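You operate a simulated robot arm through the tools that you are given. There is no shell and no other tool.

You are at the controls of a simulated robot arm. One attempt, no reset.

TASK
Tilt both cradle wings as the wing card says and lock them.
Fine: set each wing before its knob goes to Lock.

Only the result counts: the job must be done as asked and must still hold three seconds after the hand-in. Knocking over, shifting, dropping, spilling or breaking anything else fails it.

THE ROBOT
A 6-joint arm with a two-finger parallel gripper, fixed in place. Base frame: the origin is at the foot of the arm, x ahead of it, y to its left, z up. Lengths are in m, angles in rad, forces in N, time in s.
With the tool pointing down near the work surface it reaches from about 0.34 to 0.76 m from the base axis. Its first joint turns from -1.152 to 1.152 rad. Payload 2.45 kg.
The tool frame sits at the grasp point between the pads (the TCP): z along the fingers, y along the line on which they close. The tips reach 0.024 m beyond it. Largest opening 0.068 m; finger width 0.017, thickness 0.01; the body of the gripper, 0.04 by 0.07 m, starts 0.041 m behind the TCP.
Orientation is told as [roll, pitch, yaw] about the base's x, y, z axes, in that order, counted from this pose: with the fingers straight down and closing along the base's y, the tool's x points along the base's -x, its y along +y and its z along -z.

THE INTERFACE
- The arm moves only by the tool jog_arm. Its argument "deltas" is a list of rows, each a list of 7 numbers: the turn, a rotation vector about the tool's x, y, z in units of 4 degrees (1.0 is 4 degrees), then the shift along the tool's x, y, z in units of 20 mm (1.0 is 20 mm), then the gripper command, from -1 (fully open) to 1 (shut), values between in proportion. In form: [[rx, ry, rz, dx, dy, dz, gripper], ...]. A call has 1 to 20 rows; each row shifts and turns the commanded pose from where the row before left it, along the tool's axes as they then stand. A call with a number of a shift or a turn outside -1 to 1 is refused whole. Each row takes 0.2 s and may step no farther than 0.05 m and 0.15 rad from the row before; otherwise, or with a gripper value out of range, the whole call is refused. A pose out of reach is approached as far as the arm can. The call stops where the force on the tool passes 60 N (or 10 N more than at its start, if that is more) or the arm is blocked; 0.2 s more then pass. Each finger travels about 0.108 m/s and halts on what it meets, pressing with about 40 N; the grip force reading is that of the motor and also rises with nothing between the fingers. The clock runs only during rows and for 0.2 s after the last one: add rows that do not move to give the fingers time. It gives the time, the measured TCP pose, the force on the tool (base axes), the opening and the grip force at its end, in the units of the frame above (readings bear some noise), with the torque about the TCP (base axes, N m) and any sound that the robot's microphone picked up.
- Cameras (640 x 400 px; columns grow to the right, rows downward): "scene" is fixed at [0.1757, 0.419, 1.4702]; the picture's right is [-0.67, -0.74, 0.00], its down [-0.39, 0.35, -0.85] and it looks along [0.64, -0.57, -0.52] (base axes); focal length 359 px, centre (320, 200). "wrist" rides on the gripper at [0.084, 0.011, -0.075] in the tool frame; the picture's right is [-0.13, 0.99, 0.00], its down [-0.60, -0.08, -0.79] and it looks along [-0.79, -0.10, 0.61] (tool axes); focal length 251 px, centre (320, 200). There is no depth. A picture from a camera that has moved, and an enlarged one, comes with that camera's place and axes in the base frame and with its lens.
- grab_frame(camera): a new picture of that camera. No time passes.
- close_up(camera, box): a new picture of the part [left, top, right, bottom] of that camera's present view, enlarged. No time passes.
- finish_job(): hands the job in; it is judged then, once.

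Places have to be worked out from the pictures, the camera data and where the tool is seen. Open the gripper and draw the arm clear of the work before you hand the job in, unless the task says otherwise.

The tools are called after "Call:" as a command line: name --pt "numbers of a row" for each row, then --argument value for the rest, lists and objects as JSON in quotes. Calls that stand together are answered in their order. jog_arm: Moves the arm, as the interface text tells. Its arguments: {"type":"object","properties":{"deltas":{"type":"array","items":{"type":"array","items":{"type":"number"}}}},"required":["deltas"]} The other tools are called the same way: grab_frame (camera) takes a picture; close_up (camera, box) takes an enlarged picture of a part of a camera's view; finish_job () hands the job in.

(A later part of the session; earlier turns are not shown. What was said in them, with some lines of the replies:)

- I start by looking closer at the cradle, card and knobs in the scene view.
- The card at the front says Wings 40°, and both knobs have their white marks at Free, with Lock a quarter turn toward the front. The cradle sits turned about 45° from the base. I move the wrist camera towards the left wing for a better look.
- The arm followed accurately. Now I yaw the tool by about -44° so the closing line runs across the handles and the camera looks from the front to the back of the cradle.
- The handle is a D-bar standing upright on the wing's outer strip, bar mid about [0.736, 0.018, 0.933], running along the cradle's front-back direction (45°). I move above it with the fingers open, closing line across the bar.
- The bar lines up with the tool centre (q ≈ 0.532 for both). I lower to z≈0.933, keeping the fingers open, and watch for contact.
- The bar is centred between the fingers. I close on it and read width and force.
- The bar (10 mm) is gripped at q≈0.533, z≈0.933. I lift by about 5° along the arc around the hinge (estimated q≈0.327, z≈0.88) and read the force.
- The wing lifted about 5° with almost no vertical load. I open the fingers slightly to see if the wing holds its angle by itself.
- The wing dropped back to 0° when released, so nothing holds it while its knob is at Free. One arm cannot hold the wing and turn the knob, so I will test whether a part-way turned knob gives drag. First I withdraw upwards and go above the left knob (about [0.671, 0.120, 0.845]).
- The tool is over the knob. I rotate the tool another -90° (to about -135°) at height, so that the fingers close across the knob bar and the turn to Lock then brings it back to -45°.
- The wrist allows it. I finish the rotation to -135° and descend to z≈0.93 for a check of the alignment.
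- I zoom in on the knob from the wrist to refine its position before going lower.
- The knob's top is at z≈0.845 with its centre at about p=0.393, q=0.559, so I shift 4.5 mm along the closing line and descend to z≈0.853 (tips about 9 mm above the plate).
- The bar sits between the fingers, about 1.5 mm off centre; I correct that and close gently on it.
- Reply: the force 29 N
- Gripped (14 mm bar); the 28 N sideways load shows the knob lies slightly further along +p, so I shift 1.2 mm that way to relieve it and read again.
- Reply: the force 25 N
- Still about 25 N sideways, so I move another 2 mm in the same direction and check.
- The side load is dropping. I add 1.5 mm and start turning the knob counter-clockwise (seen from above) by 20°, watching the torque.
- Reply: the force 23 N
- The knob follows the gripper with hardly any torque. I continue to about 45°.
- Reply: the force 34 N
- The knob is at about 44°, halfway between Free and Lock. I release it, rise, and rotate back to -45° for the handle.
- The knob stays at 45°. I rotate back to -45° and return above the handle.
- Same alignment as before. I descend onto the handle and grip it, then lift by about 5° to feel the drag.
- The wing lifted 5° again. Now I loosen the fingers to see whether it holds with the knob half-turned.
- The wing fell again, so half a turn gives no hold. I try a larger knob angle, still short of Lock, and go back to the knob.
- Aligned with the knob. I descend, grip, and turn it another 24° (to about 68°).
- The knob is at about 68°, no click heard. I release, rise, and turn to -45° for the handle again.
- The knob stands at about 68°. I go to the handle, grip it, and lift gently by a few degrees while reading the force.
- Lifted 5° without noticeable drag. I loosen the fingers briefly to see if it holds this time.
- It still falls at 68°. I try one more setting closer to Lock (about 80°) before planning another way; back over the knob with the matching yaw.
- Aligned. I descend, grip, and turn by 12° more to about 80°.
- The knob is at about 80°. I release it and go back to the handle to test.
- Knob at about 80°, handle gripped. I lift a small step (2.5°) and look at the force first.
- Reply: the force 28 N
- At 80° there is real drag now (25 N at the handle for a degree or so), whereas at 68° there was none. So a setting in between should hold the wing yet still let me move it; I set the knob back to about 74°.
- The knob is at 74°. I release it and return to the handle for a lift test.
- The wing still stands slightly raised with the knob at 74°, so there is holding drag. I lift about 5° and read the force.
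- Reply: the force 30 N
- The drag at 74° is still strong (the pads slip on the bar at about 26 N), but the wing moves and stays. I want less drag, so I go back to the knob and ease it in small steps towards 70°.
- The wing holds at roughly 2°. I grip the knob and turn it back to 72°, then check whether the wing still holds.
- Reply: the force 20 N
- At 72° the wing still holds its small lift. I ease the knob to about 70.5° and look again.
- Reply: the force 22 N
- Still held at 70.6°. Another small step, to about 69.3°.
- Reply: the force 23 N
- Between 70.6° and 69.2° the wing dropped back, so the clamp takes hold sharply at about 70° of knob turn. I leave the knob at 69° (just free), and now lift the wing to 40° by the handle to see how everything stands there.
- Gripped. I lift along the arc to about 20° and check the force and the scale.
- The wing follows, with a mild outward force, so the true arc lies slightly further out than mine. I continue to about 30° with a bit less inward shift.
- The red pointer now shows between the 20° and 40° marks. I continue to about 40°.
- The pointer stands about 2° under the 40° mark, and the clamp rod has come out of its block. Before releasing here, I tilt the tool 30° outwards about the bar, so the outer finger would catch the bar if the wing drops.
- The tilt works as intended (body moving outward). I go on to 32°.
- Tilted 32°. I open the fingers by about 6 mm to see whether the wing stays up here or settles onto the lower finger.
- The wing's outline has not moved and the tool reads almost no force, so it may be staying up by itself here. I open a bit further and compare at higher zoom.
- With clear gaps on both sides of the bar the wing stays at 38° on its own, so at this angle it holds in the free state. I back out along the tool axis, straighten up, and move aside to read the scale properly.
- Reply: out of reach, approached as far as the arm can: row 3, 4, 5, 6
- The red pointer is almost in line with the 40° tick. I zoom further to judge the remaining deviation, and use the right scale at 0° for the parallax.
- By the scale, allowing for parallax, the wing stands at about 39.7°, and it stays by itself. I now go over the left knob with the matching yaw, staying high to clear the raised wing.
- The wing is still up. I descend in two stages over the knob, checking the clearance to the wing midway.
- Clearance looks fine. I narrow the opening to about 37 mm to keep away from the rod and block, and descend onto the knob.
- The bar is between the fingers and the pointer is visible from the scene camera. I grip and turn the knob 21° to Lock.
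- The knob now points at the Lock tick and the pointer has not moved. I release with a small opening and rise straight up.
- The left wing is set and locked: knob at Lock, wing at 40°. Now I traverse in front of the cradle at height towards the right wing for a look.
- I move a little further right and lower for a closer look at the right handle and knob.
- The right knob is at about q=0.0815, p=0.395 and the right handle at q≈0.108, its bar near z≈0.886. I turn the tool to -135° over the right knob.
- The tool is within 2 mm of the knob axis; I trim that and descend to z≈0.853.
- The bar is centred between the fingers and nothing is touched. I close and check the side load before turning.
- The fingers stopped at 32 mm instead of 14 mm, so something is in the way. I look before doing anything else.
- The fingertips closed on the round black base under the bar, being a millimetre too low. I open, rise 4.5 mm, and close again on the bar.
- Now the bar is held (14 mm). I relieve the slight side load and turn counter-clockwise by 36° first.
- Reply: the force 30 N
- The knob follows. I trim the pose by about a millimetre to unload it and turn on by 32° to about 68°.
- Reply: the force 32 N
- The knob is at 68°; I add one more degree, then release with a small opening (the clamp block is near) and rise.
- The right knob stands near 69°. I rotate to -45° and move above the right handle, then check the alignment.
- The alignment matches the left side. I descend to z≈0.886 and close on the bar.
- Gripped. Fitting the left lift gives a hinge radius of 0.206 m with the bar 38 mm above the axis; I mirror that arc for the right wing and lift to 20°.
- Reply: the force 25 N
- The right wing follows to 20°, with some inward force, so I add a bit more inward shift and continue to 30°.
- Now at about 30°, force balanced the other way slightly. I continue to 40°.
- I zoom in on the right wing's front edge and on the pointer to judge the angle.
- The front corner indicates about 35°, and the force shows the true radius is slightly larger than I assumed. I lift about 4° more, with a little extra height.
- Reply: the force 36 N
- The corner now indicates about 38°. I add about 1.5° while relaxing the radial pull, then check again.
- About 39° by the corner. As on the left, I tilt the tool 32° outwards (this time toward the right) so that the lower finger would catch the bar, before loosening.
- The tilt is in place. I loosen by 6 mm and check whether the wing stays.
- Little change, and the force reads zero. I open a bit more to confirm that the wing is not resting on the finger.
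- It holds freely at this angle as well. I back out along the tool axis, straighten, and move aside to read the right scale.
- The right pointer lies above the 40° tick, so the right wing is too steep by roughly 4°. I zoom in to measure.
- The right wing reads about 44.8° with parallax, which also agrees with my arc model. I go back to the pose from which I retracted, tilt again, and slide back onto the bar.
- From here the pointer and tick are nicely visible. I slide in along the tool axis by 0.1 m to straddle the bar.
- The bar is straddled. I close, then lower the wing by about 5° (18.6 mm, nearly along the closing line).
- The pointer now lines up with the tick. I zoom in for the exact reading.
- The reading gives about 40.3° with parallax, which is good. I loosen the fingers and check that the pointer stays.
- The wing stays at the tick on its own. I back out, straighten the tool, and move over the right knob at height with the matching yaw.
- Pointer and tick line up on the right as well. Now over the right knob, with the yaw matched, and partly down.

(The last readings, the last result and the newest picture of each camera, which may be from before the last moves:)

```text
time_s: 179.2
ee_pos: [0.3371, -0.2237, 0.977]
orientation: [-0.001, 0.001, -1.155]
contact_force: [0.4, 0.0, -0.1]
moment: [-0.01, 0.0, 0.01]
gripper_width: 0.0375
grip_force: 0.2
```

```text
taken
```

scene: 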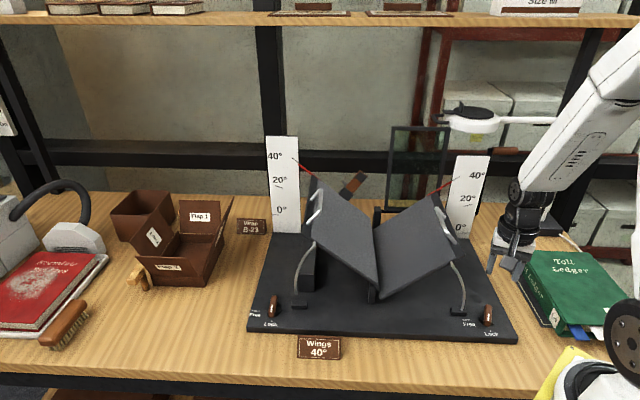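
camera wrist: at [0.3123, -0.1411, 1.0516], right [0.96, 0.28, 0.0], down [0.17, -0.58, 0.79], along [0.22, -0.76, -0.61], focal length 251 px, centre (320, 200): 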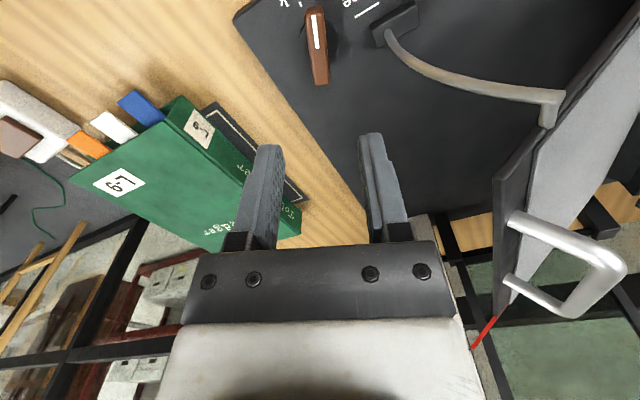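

Both pointers are at 40°. I trim the position and descend onto the right knob (tips kept just above its base).

Call:
jog_arm --pt "0 0 0 0.08 -0.04 0.99 -0.1" --pt "0 0 0 0 0 1 -0.1" --pt "0 0 0 0 0 1 -0.1" --pt "0 0 0 0 0 1 -0.1" --pt "0 0 0 0 0 1 -0.1" --pt "0 0 0 0 0 0.95 -0.1" --pt "0 0 0 0 0 0 -0.1"

Call:
grab_frame --camera "wrist"

Call:
close_up --camera "scene" --box '[400, 180, 560, 280]'

```text
time_s: 180.8
ee_pos: [0.3362, -0.223, 0.8584]
orientation: [0.0, 0.0, -1.154]
contact_force: [0.0, -0.9, 0.4]
moment: [-0.02, 0.0, -0.01]
gripper_width: 0.0377
grip_force: 0.1
```

```text
taken
camera wrist: at [0.3109, -0.1409, 0.9334], right [0.96, 0.28, 0.0], down [0.17, -0.58, 0.79], along [0.22, -0.76, -0.61], focal length 251 px, centre (320, 200)
```

wrist: 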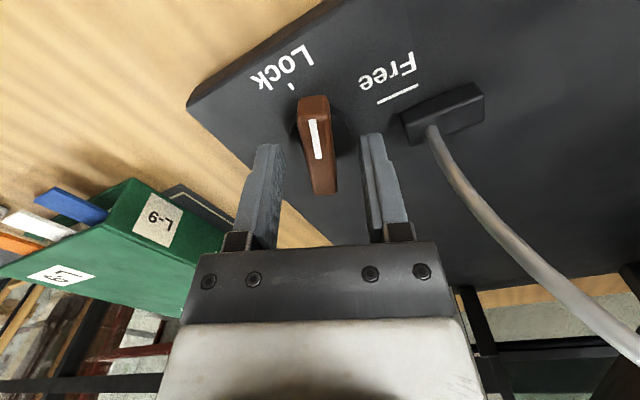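

```text
4.00 times, centred on (480, 230) of scene
camera zoom: at [0.1757, 0.419, 1.4702], right [-0.67, -0.74, 0.0], down [-0.39, 0.35, -0.85], along [0.64, -0.57, -0.52], focal length 1435 px, centre (-320, 80)
```

zoom: 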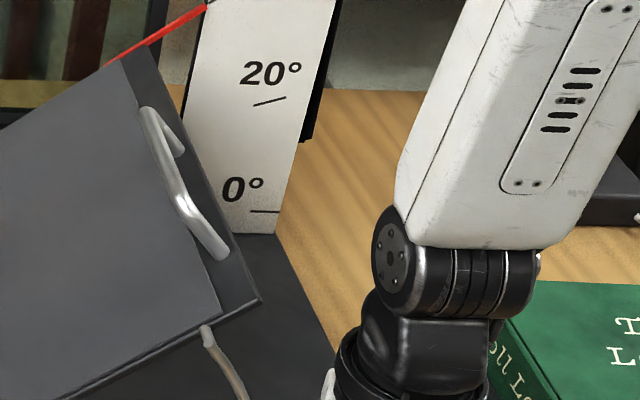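

Well centred and clear of the wing and ledger. I grip and turn the knob the remaining 21° to Lock.

Call:
jog_arm --pt "0 0 0 0 0 0 1" --pt "0 0 0 0 0 0 1" --pt "0 0 0 0 0 0 1" --pt "0 0 -0.85 0 0 0 1" --pt "0 0 -0.9 0 0 0 1" --pt "0 0 -0.9 0 0 0 1" --pt "0 0 -0.9 0 0 0 1" --pt "0 0 -0.9 0 0 0 1" --pt "0 0 -0.9 0 0 0 1" --pt "0 0 0 0 0 0 1"

Call:
grab_frame --camera "wrist"

Call:
close_up --camera "scene" --box '[400, 150, 560, 250]'

```text
time_s: 183.0
ee_pos: [0.3366, -0.2226, 0.8595]
orientation: [0.001, -0.002, -0.782]
contact_force: [-0.7, -11.8, -7.6]
moment: [0.29, 0.56, -0.15]
gripper_width: 0.0138
grip_force: 33.8
```

```text
taken
camera wrist: at [0.2828, -0.1551, 0.9334], right [0.79, 0.61, 0.0], down [0.37, -0.48, 0.79], along [0.49, -0.63, -0.61], focal length 251 px, centre (320, 200)
```

wrist: 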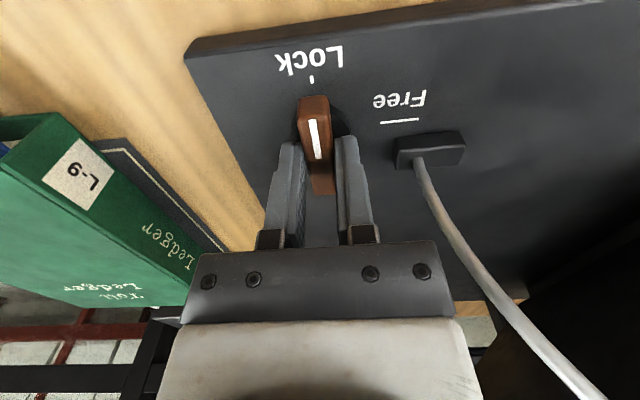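

```text
4.00 times, centred on (480, 200) of scene
camera zoom: at [0.1758, 0.4186, 1.4703], right [-0.67, -0.74, 0.0], down [-0.39, 0.35, -0.85], along [0.64, -0.57, -0.52], focal length 1435 px, centre (-320, 200)
```

zoom: 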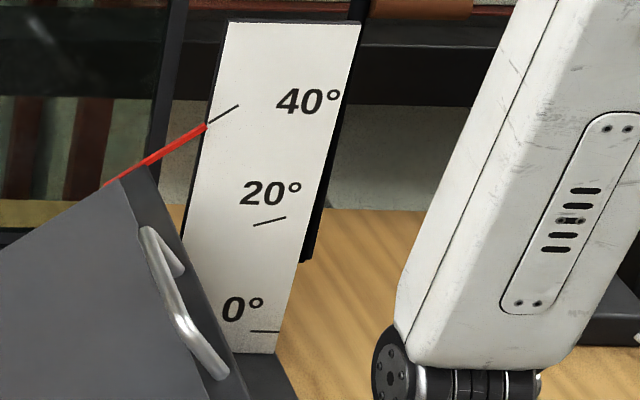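

The right knob points at the Lock tick and the wing has kept its angle. I release with a small opening and rise straight up.

Call:
jog_arm --pt "0 0 0 0 0 0 0.2" --pt "0 0 0 0 0 0 0.2" --pt "0 0 0 0 0 -0.8 0.2" --pt "0 0 0 0 0 -1 0.2" --pt "0 0 0 0 0 -1 0.2" --pt "0 0 0 0 0 -1 0" --pt "0 0 0 0 0 -1 -0.5" --pt "0 0 0 0 0 -1 -1" --pt "0 0 0 0 0 -1 -1" --pt "0 0 0 0 0 -1 -1" --pt "0 0 0 0 0 -1 -1" --pt "0 0 0 0 0 -1 -1" --pt "0 0 0 0 0 -1 -1" --pt "0 0 0 0 0 -1 -1" --pt "0 0 0 0 0 -1 -1" --pt "0 0 0 0 0 -1 -1" --pt "0 0 0 0 0 -1 -1"

Call:
grab_frame --camera "scene"

Call:
close_up --camera "scene" --box '[450, 290, 530, 340]'

Call:
close_up --camera "scene" --box '[236, 290, 316, 340]'

Call:
close_up --camera "scene" --box '[436, 168, 468, 188]'

Call:
close_up --camera "scene" --box '[284, 150, 316, 170]'

```text
time_s: 186.6
ee_pos: [0.3348, -0.2221, 1.1551]
orientation: [0.0, 0.001, -0.782]
contact_force: [-0.1, 0.2, -0.6]
moment: [0.0, 0.02, -0.01]
gripper_width: 0.0678
grip_force: 0.1
```

```text
taken
```

scene: 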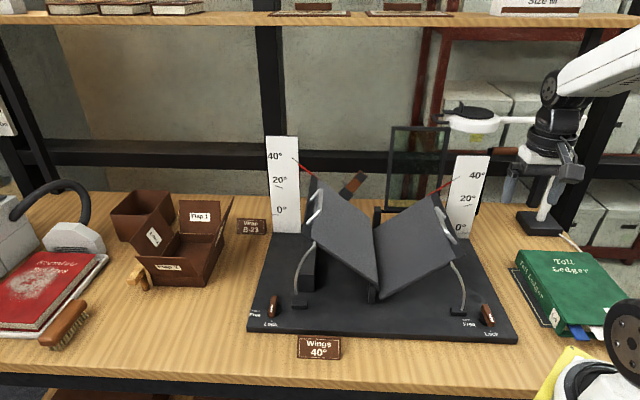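

```text
8.00 times, centred on (490, 315) of scene
camera zoom: at [0.1757, 0.419, 1.4702], right [-0.67, -0.74, 0.0], down [-0.39, 0.35, -0.85], along [0.64, -0.57, -0.52], focal length 2870 px, centre (-1040, -720)
```

zoom: 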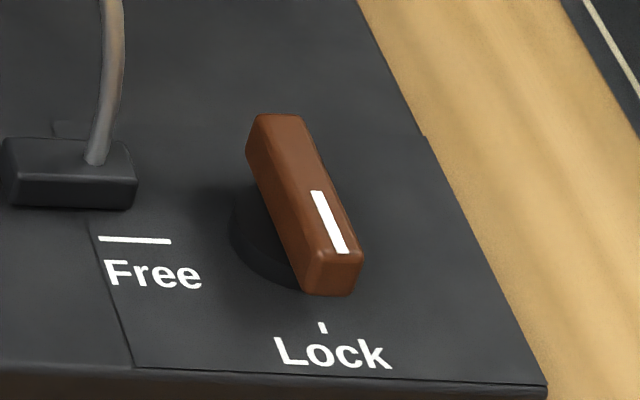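

```text
8.00 times, centred on (276, 315) of scene
camera zoom: at [0.1757, 0.419, 1.4702], right [-0.67, -0.74, 0.0], down [-0.39, 0.35, -0.85], along [0.64, -0.57, -0.52], focal length 2870 px, centre (672, -720)
```

zoom: 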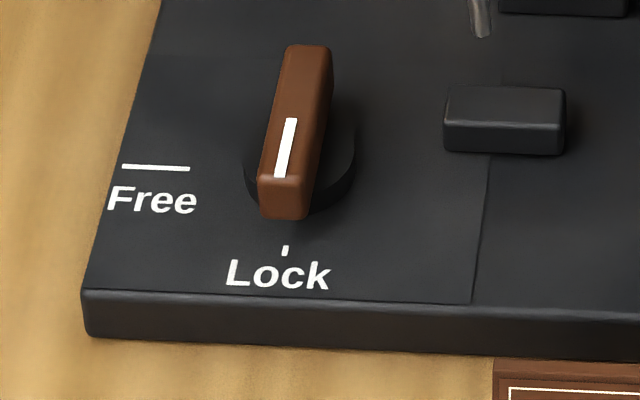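

```text
16.00 times, centred on (452, 178) of scene
camera zoom: at [0.1757, 0.419, 1.4702], right [-0.67, -0.74, 0.0], down [-0.39, 0.35, -0.85], along [0.64, -0.57, -0.52], focal length 5739 px, centre (-1792, 552)
```

zoom: 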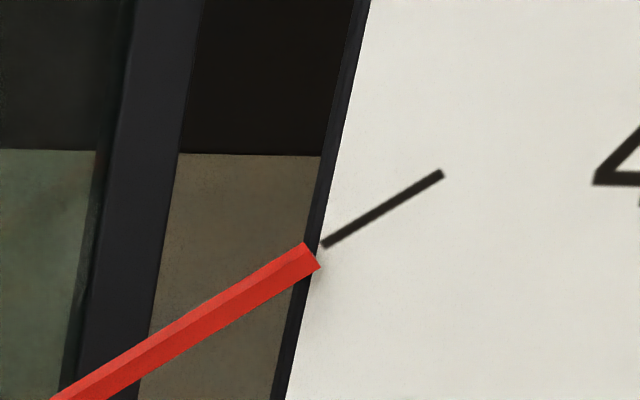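

```text
16.00 times, centred on (300, 160) of scene
camera zoom: at [0.1757, 0.419, 1.4702], right [-0.67, -0.74, 0.0], down [-0.39, 0.35, -0.85], along [0.64, -0.57, -0.52], focal length 5739 px, centre (640, 840)
```

zoom: 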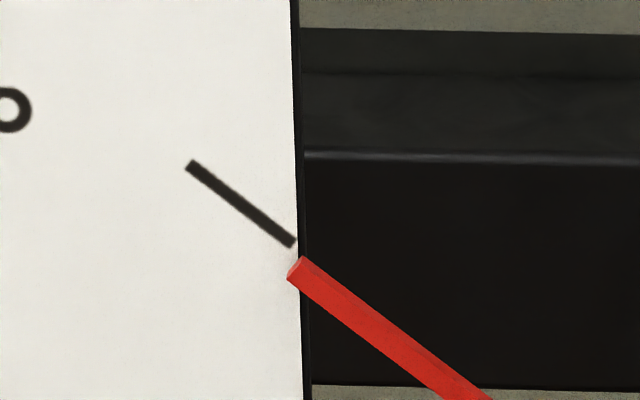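

Both knobs are at Lock and both pointers are at 40°; nothing else in the scene has moved. I draw the arm further up and back, gripper open, and take a last look.

Call:
jog_arm --pt "0 0 0 0 0 -1 -1" --pt "0 0 0 0 0 -1 -1" --pt "0 0 0 0.5 0 -1 -1" --pt "0 0 0 0.5 0 -0.5 -1" --pt "0 0 0 0.5 0 0 -1" --pt "0 0 0 0 0 0 -1" --pt "0 0 0 0 0 0 -1" --pt "0 0 0 0 0 0 -1"

Call:
grab_frame --camera "scene"

Call:
close_up --camera "scene" --box '[220, 120, 540, 320]'

```text
time_s: 188.4
ee_pos: [0.3137, -0.2007, 1.2263]
orientation: [0.0, 0.0, -0.783]
contact_force: [0.5, -0.1, 0.8]
moment: [-0.03, 0.01, -0.03]
gripper_width: 0.0683
grip_force: 0.0
```

```text
taken
```

scene: 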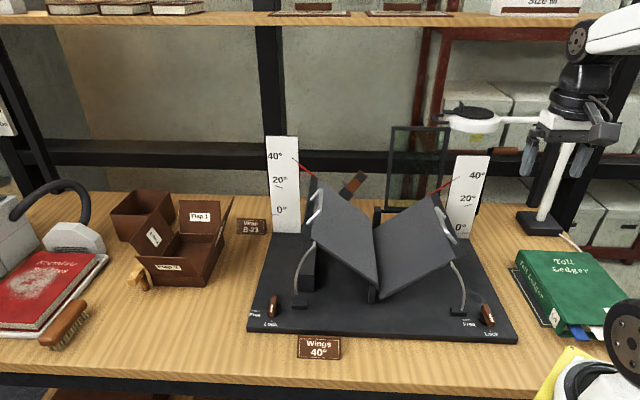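

```text
2.00 times, centred on (380, 220) of scene
camera zoom: at [0.1757, 0.419, 1.4702], right [-0.67, -0.74, 0.0], down [-0.39, 0.35, -0.85], along [0.64, -0.57, -0.52], focal length 717 px, centre (200, 160)
```

zoom: 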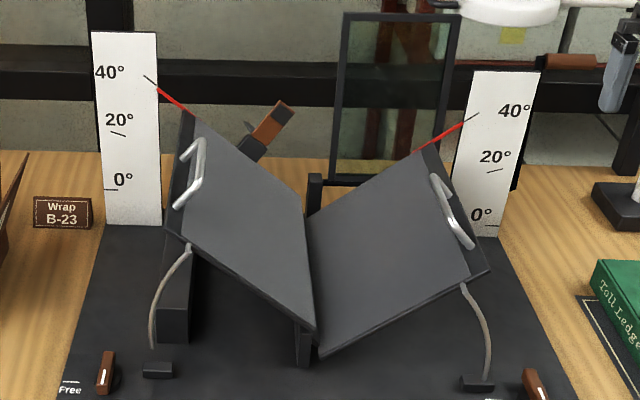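

Both wings stand at the 40° marks and both knobs are at Lock. The arm is clear with the gripper open and everything else is as it was, so I hand the job in.

Call:
finish_job

```text
The job is handed in.
```

Both cradle wings are tilted to 40°, as the card says, and both knobs are turned to Lock. I have handed the job in; no verdict has come back yet.

- **Angles:** read against the scales and allowing for viewing angle, the left wing stands at about 39.7° and the right at about 40.3°. Both held when I let go of them and did not move when the knobs were turned to Lock.
- **Order:** each wing was at its final angle before its knob went to Lock. While working out where the left clamp bites (at about 70° of knob turn), I nudged the left wing a degree or two with its knob partly turned. I then eased the knob back until the wing dropped flat, and lifted it again from there.
- **Small drops:** in those early tests the left wing fell back from about 5° or less to flat four times. I saw no damage.
- **Left clamp rod:** with the wing at 40°, the left rod's lower end sits just clear of its block. The wing stayed in place for over a minute after I locked it.

In the last picture everything else is where it started. The gripper is open and the arm is clear of the cradle.
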